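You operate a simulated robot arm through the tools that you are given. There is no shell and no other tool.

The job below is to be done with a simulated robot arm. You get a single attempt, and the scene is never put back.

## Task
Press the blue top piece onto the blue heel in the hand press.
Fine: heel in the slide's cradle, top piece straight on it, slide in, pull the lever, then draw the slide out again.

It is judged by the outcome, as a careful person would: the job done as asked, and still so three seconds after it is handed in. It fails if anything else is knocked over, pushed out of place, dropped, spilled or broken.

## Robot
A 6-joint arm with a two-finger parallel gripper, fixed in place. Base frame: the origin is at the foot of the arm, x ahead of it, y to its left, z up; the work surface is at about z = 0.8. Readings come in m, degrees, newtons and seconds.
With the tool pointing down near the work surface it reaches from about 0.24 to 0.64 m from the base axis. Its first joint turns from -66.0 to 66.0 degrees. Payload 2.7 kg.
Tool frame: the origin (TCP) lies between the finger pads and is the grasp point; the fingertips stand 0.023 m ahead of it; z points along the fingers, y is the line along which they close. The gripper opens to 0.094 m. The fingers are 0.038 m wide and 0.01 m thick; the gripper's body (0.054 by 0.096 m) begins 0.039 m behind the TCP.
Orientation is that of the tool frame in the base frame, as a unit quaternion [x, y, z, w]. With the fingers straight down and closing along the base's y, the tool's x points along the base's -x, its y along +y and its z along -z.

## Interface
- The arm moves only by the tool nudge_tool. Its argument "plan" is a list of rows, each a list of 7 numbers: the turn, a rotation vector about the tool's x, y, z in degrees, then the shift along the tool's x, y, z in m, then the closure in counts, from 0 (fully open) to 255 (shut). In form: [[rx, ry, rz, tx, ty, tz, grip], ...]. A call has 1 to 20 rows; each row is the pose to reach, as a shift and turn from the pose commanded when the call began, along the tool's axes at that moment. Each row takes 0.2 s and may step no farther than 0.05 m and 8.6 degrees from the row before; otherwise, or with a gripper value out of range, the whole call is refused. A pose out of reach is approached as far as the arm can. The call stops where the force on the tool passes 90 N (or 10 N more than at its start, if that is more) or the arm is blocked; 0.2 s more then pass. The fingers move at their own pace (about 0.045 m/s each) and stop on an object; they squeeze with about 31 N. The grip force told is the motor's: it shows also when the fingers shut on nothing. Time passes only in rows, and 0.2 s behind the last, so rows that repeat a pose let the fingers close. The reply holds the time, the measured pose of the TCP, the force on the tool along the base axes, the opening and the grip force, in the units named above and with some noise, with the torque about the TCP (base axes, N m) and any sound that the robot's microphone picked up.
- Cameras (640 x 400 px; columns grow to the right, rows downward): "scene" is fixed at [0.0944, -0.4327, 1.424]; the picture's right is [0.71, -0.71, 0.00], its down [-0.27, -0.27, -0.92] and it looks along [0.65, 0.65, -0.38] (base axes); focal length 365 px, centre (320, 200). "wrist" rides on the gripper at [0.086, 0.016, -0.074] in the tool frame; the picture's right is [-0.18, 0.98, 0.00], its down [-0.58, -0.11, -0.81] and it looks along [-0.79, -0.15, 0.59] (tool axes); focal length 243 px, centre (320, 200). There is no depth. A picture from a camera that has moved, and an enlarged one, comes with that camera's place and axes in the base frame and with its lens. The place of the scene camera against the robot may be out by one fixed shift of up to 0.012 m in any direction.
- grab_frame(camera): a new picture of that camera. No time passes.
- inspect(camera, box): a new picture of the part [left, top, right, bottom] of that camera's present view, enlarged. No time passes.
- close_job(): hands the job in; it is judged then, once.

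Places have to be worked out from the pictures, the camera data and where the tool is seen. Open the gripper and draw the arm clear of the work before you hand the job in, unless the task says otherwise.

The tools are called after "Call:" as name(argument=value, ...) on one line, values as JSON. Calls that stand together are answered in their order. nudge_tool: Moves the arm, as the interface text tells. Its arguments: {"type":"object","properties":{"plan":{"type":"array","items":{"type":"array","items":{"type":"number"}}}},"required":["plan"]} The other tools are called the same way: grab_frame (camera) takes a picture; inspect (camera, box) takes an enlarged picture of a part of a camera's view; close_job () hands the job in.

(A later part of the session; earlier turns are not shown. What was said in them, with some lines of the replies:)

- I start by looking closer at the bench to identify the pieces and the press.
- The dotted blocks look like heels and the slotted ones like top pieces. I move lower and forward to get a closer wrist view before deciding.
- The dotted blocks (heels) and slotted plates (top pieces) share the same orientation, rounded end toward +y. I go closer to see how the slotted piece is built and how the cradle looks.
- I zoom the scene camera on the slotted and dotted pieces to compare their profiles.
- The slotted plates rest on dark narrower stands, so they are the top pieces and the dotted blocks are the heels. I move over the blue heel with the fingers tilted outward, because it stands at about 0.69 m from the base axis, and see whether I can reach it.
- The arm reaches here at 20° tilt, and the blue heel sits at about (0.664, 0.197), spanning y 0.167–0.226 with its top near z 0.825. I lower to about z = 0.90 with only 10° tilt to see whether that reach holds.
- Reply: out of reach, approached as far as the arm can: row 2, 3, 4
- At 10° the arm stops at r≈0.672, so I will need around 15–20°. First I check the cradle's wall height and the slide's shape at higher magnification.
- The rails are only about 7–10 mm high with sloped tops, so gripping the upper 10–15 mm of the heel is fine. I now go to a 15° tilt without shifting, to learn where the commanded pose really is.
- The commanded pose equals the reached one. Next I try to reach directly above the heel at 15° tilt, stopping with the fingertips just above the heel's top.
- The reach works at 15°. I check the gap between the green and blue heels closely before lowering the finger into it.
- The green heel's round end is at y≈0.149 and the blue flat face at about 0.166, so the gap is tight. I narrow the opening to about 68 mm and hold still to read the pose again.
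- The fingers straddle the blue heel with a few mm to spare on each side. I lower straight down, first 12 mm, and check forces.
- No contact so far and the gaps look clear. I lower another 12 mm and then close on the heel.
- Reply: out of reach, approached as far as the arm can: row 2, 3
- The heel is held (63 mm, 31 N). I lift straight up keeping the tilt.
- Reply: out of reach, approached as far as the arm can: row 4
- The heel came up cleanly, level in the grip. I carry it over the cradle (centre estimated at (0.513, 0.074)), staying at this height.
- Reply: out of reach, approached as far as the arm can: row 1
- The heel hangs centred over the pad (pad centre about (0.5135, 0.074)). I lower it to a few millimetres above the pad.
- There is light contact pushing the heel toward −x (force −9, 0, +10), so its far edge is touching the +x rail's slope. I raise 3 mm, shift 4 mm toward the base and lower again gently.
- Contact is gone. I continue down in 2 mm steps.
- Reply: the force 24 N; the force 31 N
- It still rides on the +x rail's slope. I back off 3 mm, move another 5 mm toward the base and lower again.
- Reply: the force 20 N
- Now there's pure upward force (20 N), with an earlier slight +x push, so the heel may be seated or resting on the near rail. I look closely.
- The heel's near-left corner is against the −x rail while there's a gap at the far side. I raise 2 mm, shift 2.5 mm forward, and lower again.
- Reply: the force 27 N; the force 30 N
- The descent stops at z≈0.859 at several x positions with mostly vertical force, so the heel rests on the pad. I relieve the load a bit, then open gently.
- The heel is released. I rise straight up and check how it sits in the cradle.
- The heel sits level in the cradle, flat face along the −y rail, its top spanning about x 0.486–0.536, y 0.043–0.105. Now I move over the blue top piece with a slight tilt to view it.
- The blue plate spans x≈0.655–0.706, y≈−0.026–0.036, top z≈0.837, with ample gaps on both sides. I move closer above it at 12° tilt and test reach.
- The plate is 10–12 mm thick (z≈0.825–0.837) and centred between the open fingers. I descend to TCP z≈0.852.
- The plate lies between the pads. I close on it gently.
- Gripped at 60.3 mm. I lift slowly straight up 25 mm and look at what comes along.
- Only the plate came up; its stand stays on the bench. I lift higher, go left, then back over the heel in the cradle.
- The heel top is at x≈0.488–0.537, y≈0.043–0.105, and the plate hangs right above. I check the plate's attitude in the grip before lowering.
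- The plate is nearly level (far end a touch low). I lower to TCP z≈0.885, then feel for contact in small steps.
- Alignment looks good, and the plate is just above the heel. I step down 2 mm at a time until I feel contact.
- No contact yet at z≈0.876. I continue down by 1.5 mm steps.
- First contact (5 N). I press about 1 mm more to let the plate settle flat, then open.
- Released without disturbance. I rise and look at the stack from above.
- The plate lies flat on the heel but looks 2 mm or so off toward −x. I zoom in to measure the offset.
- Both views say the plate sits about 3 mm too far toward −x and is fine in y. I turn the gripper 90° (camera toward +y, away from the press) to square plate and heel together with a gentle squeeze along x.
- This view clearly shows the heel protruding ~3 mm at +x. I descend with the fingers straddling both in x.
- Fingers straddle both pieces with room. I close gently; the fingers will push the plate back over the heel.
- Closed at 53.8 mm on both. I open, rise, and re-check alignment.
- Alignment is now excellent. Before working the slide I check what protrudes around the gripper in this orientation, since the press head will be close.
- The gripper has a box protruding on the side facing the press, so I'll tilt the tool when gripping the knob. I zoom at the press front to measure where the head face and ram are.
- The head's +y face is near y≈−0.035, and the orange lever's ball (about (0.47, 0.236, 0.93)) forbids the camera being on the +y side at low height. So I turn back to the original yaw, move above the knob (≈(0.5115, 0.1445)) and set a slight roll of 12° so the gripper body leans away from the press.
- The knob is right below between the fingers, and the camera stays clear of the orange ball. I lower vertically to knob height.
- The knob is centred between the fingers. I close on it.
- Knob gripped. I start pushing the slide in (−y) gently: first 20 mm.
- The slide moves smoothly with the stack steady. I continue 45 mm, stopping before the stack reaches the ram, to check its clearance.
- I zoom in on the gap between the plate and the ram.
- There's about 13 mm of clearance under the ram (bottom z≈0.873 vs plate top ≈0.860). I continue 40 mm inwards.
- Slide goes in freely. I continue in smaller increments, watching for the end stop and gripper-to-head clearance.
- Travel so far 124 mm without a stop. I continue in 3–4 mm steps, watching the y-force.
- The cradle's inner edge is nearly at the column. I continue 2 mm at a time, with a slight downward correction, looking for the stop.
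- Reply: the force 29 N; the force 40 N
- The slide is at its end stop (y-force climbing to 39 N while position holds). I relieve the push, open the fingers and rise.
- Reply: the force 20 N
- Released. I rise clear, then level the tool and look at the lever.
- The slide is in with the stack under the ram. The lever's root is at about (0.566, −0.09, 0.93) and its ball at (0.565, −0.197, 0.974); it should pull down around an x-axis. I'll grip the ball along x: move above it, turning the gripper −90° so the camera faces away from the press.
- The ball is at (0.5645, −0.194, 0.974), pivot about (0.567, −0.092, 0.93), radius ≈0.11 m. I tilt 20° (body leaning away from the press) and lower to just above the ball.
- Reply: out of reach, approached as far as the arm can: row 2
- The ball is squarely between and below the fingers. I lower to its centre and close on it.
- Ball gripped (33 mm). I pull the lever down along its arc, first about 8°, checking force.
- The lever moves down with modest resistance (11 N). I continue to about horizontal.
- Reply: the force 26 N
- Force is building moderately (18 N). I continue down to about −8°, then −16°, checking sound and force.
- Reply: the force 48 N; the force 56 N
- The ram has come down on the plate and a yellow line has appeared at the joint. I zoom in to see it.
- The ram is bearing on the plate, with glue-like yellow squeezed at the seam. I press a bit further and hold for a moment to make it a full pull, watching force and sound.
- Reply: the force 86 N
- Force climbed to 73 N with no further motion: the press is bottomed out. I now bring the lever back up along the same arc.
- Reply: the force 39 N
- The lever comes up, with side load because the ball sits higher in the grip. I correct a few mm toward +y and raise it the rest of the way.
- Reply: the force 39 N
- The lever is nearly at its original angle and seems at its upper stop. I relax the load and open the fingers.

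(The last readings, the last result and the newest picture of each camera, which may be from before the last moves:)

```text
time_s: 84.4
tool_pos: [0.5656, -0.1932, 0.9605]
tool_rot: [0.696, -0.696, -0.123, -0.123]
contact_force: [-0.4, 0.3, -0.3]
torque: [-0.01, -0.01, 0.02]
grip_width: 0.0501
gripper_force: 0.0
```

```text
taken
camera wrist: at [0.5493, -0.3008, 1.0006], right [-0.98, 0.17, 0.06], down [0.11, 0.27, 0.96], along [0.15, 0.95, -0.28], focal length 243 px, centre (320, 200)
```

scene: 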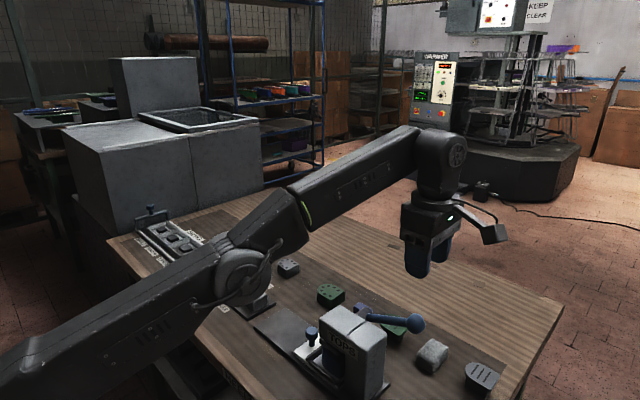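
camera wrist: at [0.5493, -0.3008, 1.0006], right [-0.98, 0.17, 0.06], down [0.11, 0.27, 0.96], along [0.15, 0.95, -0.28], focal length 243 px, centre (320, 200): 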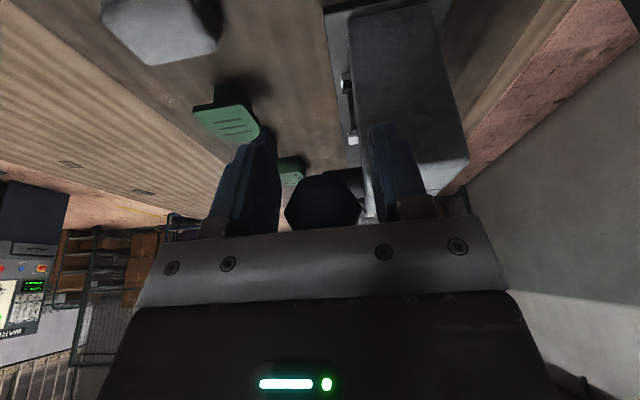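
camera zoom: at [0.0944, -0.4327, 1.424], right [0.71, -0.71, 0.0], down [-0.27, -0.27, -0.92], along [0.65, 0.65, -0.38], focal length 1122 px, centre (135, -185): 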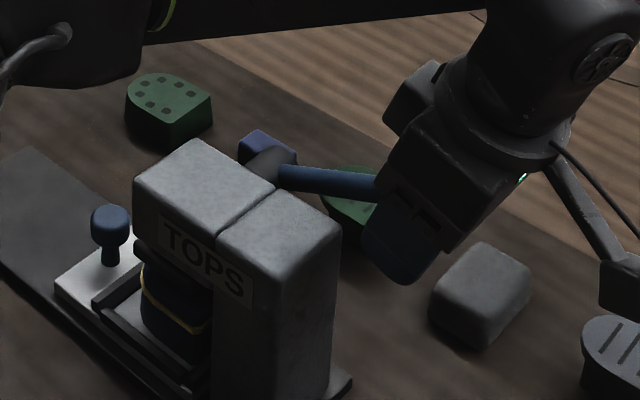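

Lever released and staying. I back out along the tool axis and look at lever and ram.

Call:
nudge_tool(plan=[[0, 0, 0, 0, 0, -0.02, 119], [0, 0, 0, 0, 0, -0.05, 119], [0, 0, 0, 0, 0, -0.09, 119], [0, 0, 0, 0, 0, -0.13, 119], [0, 0, 0, 0, 0, -0.13, 119]])

Call:
inspect(camera="scene", box=[260, 270, 440, 400])

Call:
grab_frame(camera="wrist")

```text
time_s: 85.6
tool_pos: [0.5458, -0.2296, 1.0688]
tool_rot: [-0.696, 0.696, 0.123, 0.122]
contact_force: [-0.3, -0.3, 0.0]
torque: [0.02, -0.01, -0.03]
grip_width: 0.0499
gripper_force: 0.0
out of reach, approached as far as the arm can: row 3, 4, 5
```

```text
3.08 times, centred on (350, 335) of scene
camera zoom: at [0.0944, -0.4327, 1.424], right [0.71, -0.71, 0.0], down [-0.27, -0.27, -0.92], along [0.65, 0.65, -0.38], focal length 1122 px, centre (228, -215)
```

zoom: 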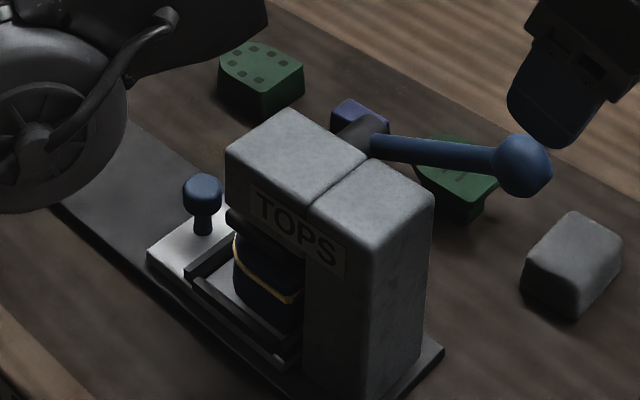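

```text
taken
camera wrist: at [0.5299, -0.3362, 1.1078], right [-0.98, 0.17, 0.06], down [0.11, 0.27, 0.96], along [0.15, 0.95, -0.29], focal length 243 px, centre (320, 200)
```

wrist: 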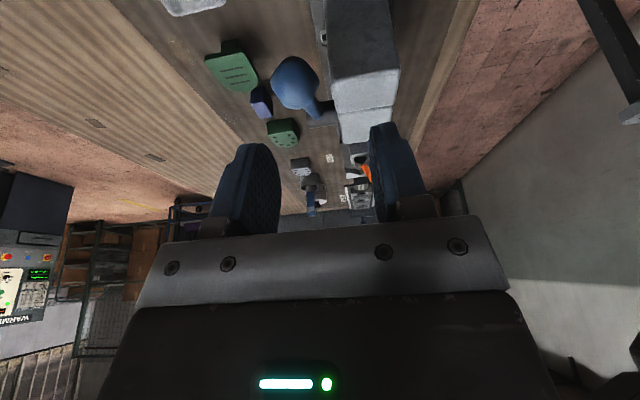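

The lever is back exactly at its initial position, and the ram is up. I untilt, rise, and then turn back to the default yaw on the way to the knob.

Call:
nudge_tool(plan=[[0, 5, 0, -0.01, 0, -0.0045, 119], [0, 10, 0, -0.02, 0, -0.009, 119], [0, 15, 0, -0.03, 0, -0.0135, 119], [0, 20, 0, -0.0385, 0, -0.0179, 119], [0, 20, 0, -0.0385, 0, -0.0179, 119]])

```text
time_s: 86.8
tool_pos: [0.5461, -0.1989, 1.0975]
tool_rot: [-0.707, 0.707, 0.0, -0.001]
contact_force: [0.2, -0.7, -0.5]
torque: [-0.02, -0.02, -0.02]
grip_width: 0.05
gripper_force: 0.0
```

Call:
nudge_tool(plan=[[0, 0, 8, -0.02, 0.003, 0, 119], [0, 0, 16, -0.04, 0.006, 0, 119], [0, 0, 24, -0.06, 0.009, 0, 119], [0, 0, 32, -0.08, 0.012, 0, 119], [0, 0, 40, -0.1, 0.015, 0, 119], [0, 0, 48, -0.12, 0.018, 0, 119], [0, 0, 56, -0.14, 0.021, 0, 119], [0, 0, 64, -0.16, 0.024, 0, 119], [0, 0, 72, -0.18, 0.027, 0, 119], [0, 0, 80, -0.2, 0.03, 0, 119], [0, 0, 87, -0.215, 0.034, 0.01, 119], [0, 0, 90, -0.22, 0.034, 0.018, 119], [0, 0, 90, -0.22, 0.034, 0.018, 119]])

Call:
grab_frame(camera="wrist")

Call:
inspect(camera="scene", box=[260, 270, 400, 380])

```text
time_s: 89.6
tool_pos: [0.5112, 0.0213, 1.0793]
tool_rot: [0.001, 1.0, 0.0, 0.001]
contact_force: [0.8, 0.2, -0.6]
torque: [-0.02, 0.0, -0.02]
grip_width: 0.0501
gripper_force: 0.1
```

```text
taken
camera wrist: at [0.4253, 0.0374, 1.153], right [0.19, 0.98, 0.0], down [0.58, -0.11, 0.81], along [0.79, -0.15, -0.59], focal length 243 px, centre (320, 200)
```

wrist: 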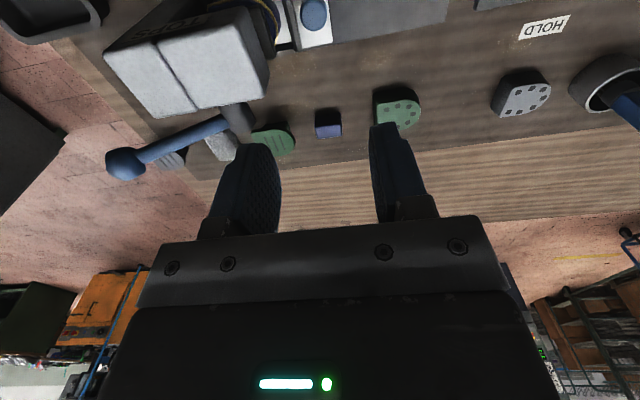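

```text
3.64 times, centred on (330, 325) of scene
camera zoom: at [0.0944, -0.4326, 1.424], right [0.71, -0.71, 0.0], down [-0.27, -0.27, -0.92], along [0.65, 0.65, -0.38], focal length 1326 px, centre (284, -254)
```

zoom: 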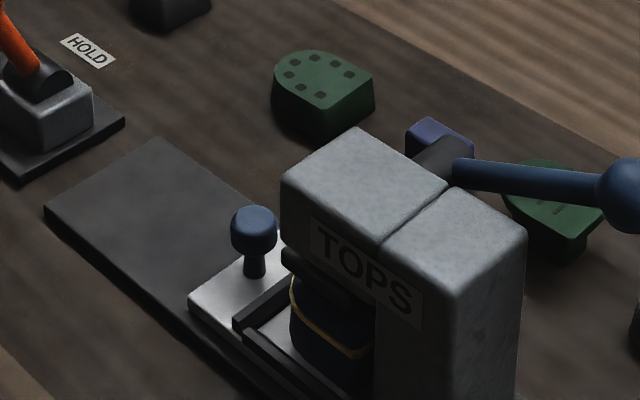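

The knob is now at about (0.513, 0.0145). I descend toward it with the same 12° roll and a slightly narrower opening.

Call:
nudge_tool(plan=[[4, 0, 0, -0.001, 0, 0.03, 141], [8, 0, 0, -0.001, 0, 0.07, 141], [12, 0, 0, -0.001, -0.003, 0.11, 141], [12, 0, 0, -0.001, -0.0045, 0.15, 141], [12, 0, 0, -0.001, -0.0055, 0.175, 141], [12, 0, 0, -0.001, -0.0055, 0.175, 141]])

Call:
grab_frame(camera="wrist")

Call:
inspect(camera="scene", box=[260, 260, 380, 360])

```text
time_s: 91.0
tool_pos: [0.5128, 0.0161, 0.9034]
tool_rot: [0.0, 0.994, -0.105, -0.001]
contact_force: [0.2, 0.2, 0.0]
torque: [0.0, 0.0, -0.01]
grip_width: 0.042
gripper_force: 0.0
```

```text
taken
camera wrist: at [0.4272, 0.0461, 0.973], right [0.18, 0.96, -0.2], down [0.58, 0.06, 0.81], along [0.79, -0.27, -0.55], focal length 243 px, centre (320, 200)
```

wrist: 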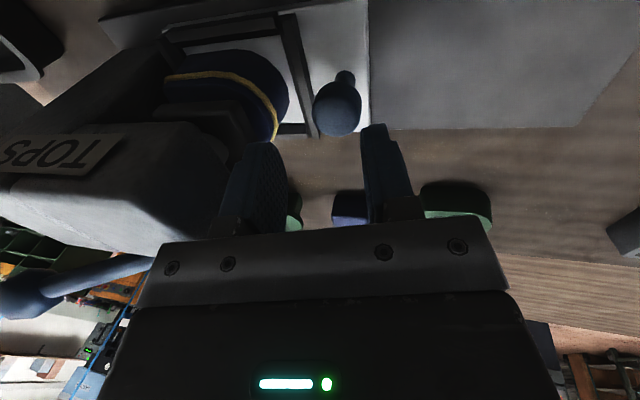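

```text
4.00 times, centred on (320, 310) of scene
camera zoom: at [0.0944, -0.4327, 1.424], right [0.71, -0.71, 0.0], down [-0.27, -0.27, -0.92], along [0.65, 0.65, -0.38], focal length 1458 px, centre (320, -240)
```

zoom: 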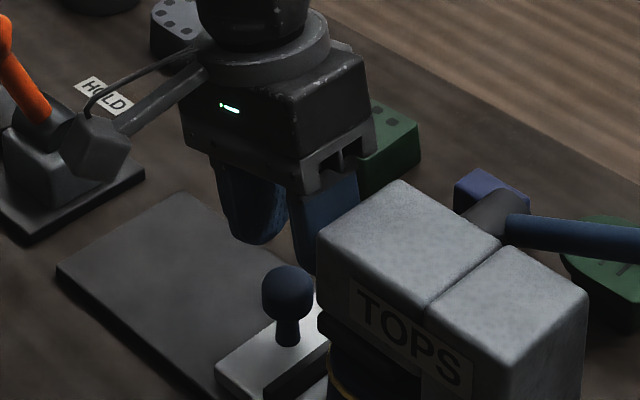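

The knob is at about y=0.012, and I'm centred on it. I lower the last 50 mm and grip.

Call:
nudge_tool(plan=[[0, 0, 0, -0.0005, 0.003, 0.0165, 141], [0, 0, 0, -0.001, 0.006, 0.033, 141], [0, 0, 0, -0.001, 0.0078, 0.0435, 141], [0, 0, 0, -0.001, 0.0088, 0.0492, 141], [0, 0, 0, -0.001, 0.0088, 0.0492, 141]])

Call:
grab_frame(camera="wrist")

```text
time_s: 92.2
tool_pos: [0.5147, 0.0131, 0.8547]
tool_rot: [0.0, 0.995, -0.104, 0.0]
contact_force: [-0.3, 0.5, -0.3]
torque: [0.01, 0.03, -0.02]
grip_width: 0.042
gripper_force: 0.0
```

```text
taken
camera wrist: at [0.4282, 0.0449, 0.9234], right [0.18, 0.96, -0.2], down [0.58, 0.06, 0.81], along [0.79, -0.27, -0.55], focal length 243 px, centre (320, 200)
```

wrist: 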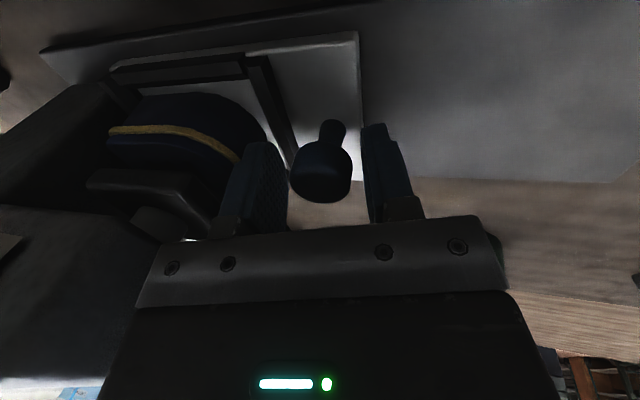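

Fingers straddle the knob cleanly. I close and start drawing the slide out (+y), first 20 mm.

Call:
nudge_tool(plan=[[0, 0, 0, 0, 0, 0, 165], [0, 0, 0, 0, 0, 0, 190], [0, 0, 0, 0, 0, 0, 210], [0, 0, 0, 0, 0, 0, 210]])

Call:
nudge_tool(plan=[[0, 0, 0, 0, 0.0029, -0.0006, 210], [0, 0, 0, 0, 0.0078, -0.0017, 210], [0, 0, 0, 0, 0.0137, -0.0029, 210], [0, 0, 0, 0, 0.0196, -0.0042, 210], [0, 0, 0, 0, 0.0196, -0.0042, 210]])

Call:
inspect(camera="scene", box=[260, 260, 400, 370])

```text
time_s: 93.2
tool_pos: [0.5163, 0.0161, 0.8555]
tool_rot: [0.0, 0.995, -0.105, 0.001]
contact_force: [0.8, 17.2, -6.5]
torque: [0.37, -0.29, 0.0]
grip_width: 0.0286
gripper_force: 45.1
```

```text
time_s: 94.4
tool_pos: [0.514, 0.0328, 0.8549]
tool_rot: [0.0, 0.994, -0.105, -0.001]
contact_force: [6.9, -1.3, -10.9]
torque: [0.32, -0.02, -0.13]
grip_width: 0.0285
gripper_force: 45.3
```

```text
3.64 times, centred on (330, 315) of scene
camera zoom: at [0.0948, -0.4327, 1.4239], right [0.71, -0.71, 0.0], down [-0.27, -0.27, -0.92], along [0.65, 0.65, -0.38], focal length 1326 px, centre (284, -218)
```

zoom: 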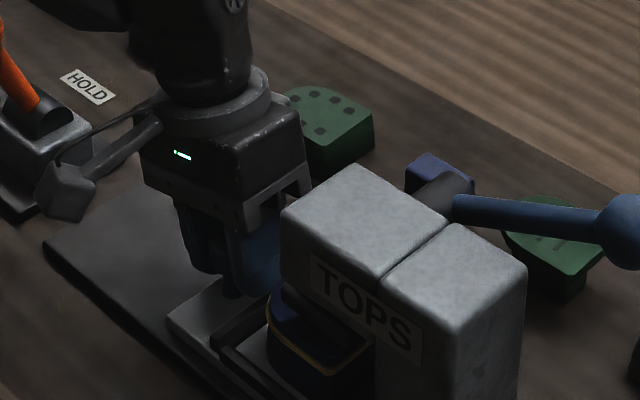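

The slide is coming out with the joined pieces. I continue outward, with a slight downward correction.

Call:
nudge_tool(plan=[[0, 0, 0, 0, 0.0049, -0.0004, 210], [0, 0, 0, 0, 0.0118, -0.0018, 210], [0, 0, 0, 0, 0.0196, -0.0035, 210], [0, 0, 0, 0, 0.0274, -0.0051, 210], [0, 0, 0, 0, 0.0352, -0.0068, 210], [0, 0, 0, 0, 0.0431, -0.0085, 210], [0, 0, 0, 0, 0.0509, -0.0101, 210], [0, 0, 0, 0, 0.0587, -0.0118, 210], [0, 0, 0, 0, 0.0587, -0.0118, 210]])

Call:
inspect(camera="scene", box=[240, 250, 400, 370])

```text
time_s: 96.4
tool_pos: [0.5138, 0.095, 0.8541]
tool_rot: [0.0, 0.995, -0.104, 0.001]
contact_force: [3.3, -0.8, 6.1]
torque: [0.22, 0.62, -0.12]
grip_width: 0.0287
gripper_force: 45.1
```

```text
3.33 times, centred on (320, 310) of scene
camera zoom: at [0.0944, -0.4327, 1.424], right [0.71, -0.71, 0.0], down [-0.27, -0.27, -0.92], along [0.65, 0.65, -0.38], focal length 1215 px, centre (320, -167)
```

zoom: 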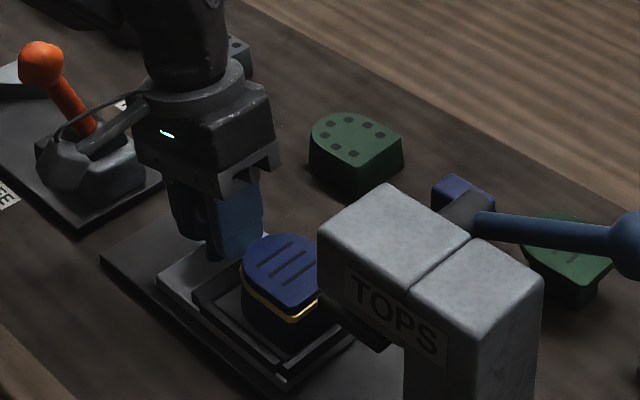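

Out cleanly. About 50 mm remain to the original outer position; I continue.

Call:
nudge_tool(plan=[[0, 0, 0, 0, 0.0049, -0.001, 210], [0, 0, 0, 0, 0.0117, -0.0025, 210], [0, 0, 0, 0, 0.0196, -0.0042, 210], [0, 0, 0, 0, 0.0274, -0.0058, 210], [0, 0, 0, 0, 0.0352, -0.0075, 210], [0, 0, 0, 0, 0.042, -0.0089, 210], [0, 0, 0, 0, 0.045, -0.0096, 210], [0, 0, 0, 0, 0.045, -0.0096, 210]])

Call:
nudge_tool(plan=[[0, 0, 0, 0, 0.002, -0.0004, 210], [0, 0, 0, 0, 0.002, -0.0004, 210]])

Call:
nudge_tool(plan=[[0, 0, 0, 0, 0.002, -0.0004, 210], [0, 0, 0, 0, 0.002, -0.0004, 210]])

Call:
inspect(camera="scene", box=[240, 250, 400, 370])

```text
time_s: 98.2
tool_pos: [0.5135, 0.14, 0.8546]
tool_rot: [0.0, 0.995, -0.104, 0.0]
contact_force: [2.7, 1.6, 13.0]
torque: [0.33, 0.1, -0.04]
grip_width: 0.0288
gripper_force: 44.7
```

```text
time_s: 98.8
tool_pos: [0.5146, 0.1424, 0.8538]
tool_rot: [0.0, 0.995, -0.104, 0.001]
contact_force: [5.7, 0.9, 13.5]
torque: [0.32, 0.27, -0.11]
grip_width: 0.0286
gripper_force: 45.0
```

```text
time_s: 99.4
tool_pos: [0.5153, 0.1445, 0.856]
tool_rot: [0.0, 0.994, -0.105, 0.001]
contact_force: [6.6, 1.7, 13.8]
torque: [0.33, -0.21, 0.01]
grip_width: 0.0288
gripper_force: 45.3
```

```text
3.33 times, centred on (320, 310) of scene
camera zoom: at [0.0944, -0.4327, 1.424], right [0.71, -0.71, 0.0], down [-0.27, -0.27, -0.92], along [0.65, 0.65, -0.38], focal length 1215 px, centre (320, -167)
```

zoom: 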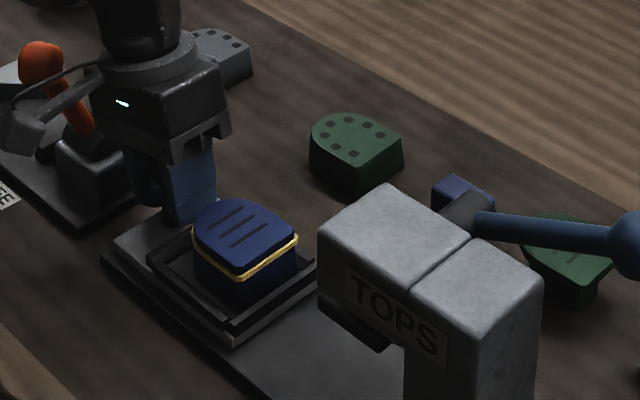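

Near the original outer position. One more 2 mm to feel for the outer stop.

Call:
nudge_tool(plan=[[0, 0, 0, 0, 0.002, 0.0003, 210], [0, 0, 0, 0, 0.002, 0.0003, 210]])

```text
time_s: 100.0
tool_pos: [0.5146, 0.1456, 0.8543]
tool_rot: [-0.001, 0.994, -0.105, 0.001]
contact_force: [4.1, -3.1, 20.8]
torque: [0.32, -0.08, 0.1]
grip_width: 0.0285
gripper_force: 45.3
```

The slide is out at its stop. I relieve the small downward load, open the fingers and lift clear.

Call:
nudge_tool(plan=[[0, 0, 0, 0, -0.0005, -0.0015, 210], [0, 0, 0, 0, -0.0005, -0.0015, 210]])

Call:
nudge_tool(plan=[[0, 0, 0, 0, 0, 0, 165], [0, 0, 0, 0, 0, 0, 138], [0, 0, 0, 0, 0, 0, 138], [0, 0, 0, 0, 0, 0, 138]])

Call:
nudge_tool(plan=[[0, 0, 0, 0, -0.0031, -0.0147, 138], [0, 0, 0, 0, -0.0083, -0.0391, 138], [0, 0, 0, 0, -0.0166, -0.0782, 138], [-4, 0, 0, 0, -0.025, -0.117, 138], [-8, 0, 0, 0, -0.033, -0.156, 138], [-12, 0, 0, 0, -0.0374, -0.176, 138], [-12, 0, 0, 0, -0.0374, -0.176, 138]])

Call:
grab_frame(camera="wrist")

Call:
grab_frame(camera="scene")

Call:
inspect(camera="scene", box=[260, 290, 350, 355])

```text
time_s: 100.6
tool_pos: [0.5151, 0.1454, 0.8542]
tool_rot: [0.0, 0.994, -0.105, 0.001]
contact_force: [11.6, -2.2, 4.9]
torque: [0.26, -0.84, 0.15]
grip_width: 0.0285
gripper_force: 44.9
```

```text
time_s: 101.6
tool_pos: [0.5133, 0.1456, 0.8548]
tool_rot: [0.001, 0.995, -0.104, 0.0]
contact_force: [0.8, -0.1, 0.8]
torque: [0.0, 0.0, 0.03]
grip_width: 0.0428
gripper_force: 0.0
```

```text
time_s: 103.2
tool_pos: [0.5152, 0.1458, 1.0357]
tool_rot: [0.0, 1.0, 0.0, 0.0]
contact_force: [0.4, -0.1, 0.0]
torque: [0.02, -0.02, 0.0]
grip_width: 0.043
gripper_force: 0.1
```

```text
taken
camera wrist: at [0.4284, 0.1612, 1.1095], right [0.18, 0.98, 0.0], down [0.58, -0.11, 0.81], along [0.79, -0.15, -0.59], focal length 243 px, centre (320, 200)
```

wrist: 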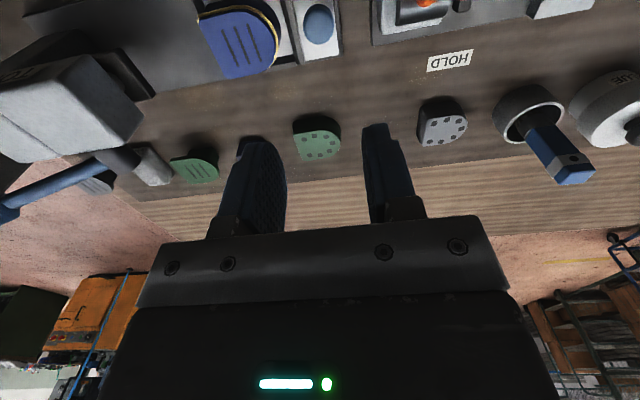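

```text
taken
```

scene: 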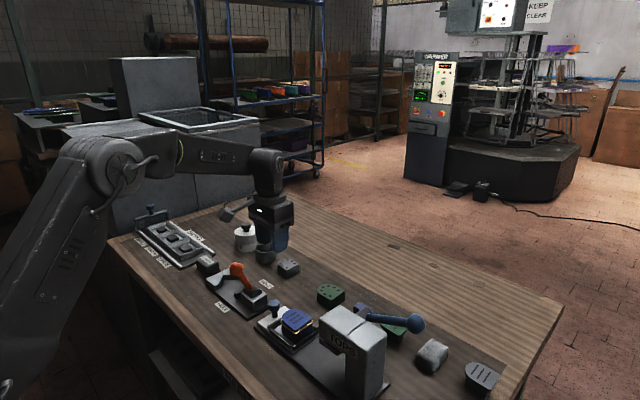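

```text
6.15 times, centred on (305, 322) of scene
camera zoom: at [0.0944, -0.4327, 1.424], right [0.71, -0.71, 0.0], down [-0.27, -0.27, -0.92], along [0.65, 0.65, -0.38], focal length 2244 px, centre (412, -554)
```

zoom: 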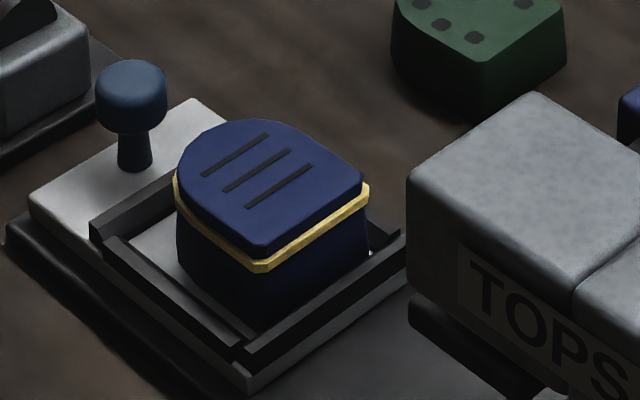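

The top piece is bonded straight on the heel with an even glue line, and the slide is back at its original outer position. Nothing else has moved. I open the gripper fully and withdraw to the starting pose.

Call:
nudge_tool(plan=[[0, 0, 0, 0, 0, -0.04, 60], [0, 0, 0, 0.02, 0, -0.08, 0], [0, 0, 0, 0.05, -0.01, -0.11, 0], [0, 0, 0, 0.08, -0.02, -0.14, 0], [0, 0, 0, 0.11, -0.03, -0.17, 0], [0, 0, 0, 0.14, -0.038, -0.2, 0], [0, 0, 0, 0.14, -0.038, -0.2, 0]])

Call:
grab_frame(camera="scene")

Call:
inspect(camera="scene", box=[220, 220, 508, 400])

```text
time_s: 104.8
tool_pos: [0.3744, 0.1075, 1.2352]
tool_rot: [0.0, 1.0, 0.0, 0.0]
contact_force: [-1.2, 0.8, 0.6]
torque: [-0.01, -0.01, -0.01]
grip_width: 0.0942
gripper_force: 0.0
```

```text
taken
```

scene: 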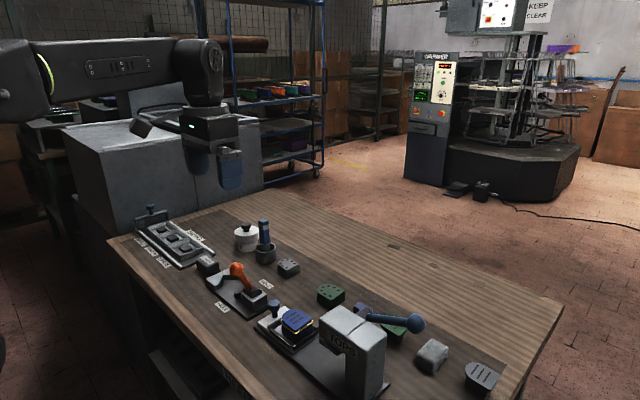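

```text
2.22 times, centred on (364, 310) of scene
camera zoom: at [0.0944, -0.4327, 1.424], right [0.71, -0.71, 0.0], down [-0.27, -0.27, -0.92], along [0.65, 0.65, -0.38], focal length 810 px, centre (222, -44)
```

zoom: 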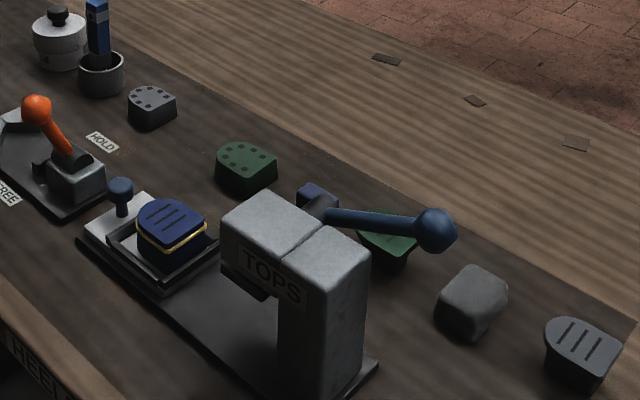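

Final check: the top piece is pressed straight onto the heel, the slide is out, the lever is up, everything else is in place, and the arm is clear with the gripper open. I hand the job in.

Call:
close_job()

```text
The job is handed in.
```

The blue top piece is pressed squarely onto the blue heel, with an even yellow line of what looks like glue all round the seam. I've handed the job in.

- **Placing:** The heel went into the slide's cradle. The top piece first landed about 3 mm off, so I squared the two with a gentle squeeze before sliding them in.
- **Pressing:** I pushed the slide in to its stop. Then I pulled the lever down until it would go no further, at about 73 N, and raised it to where it started.
- **At the end:** The slide is drawn out to its original position with the joined pieces in the cradle. In the last pictures nothing else on the bench had moved. The arm is back at its starting pose with the gripper open.
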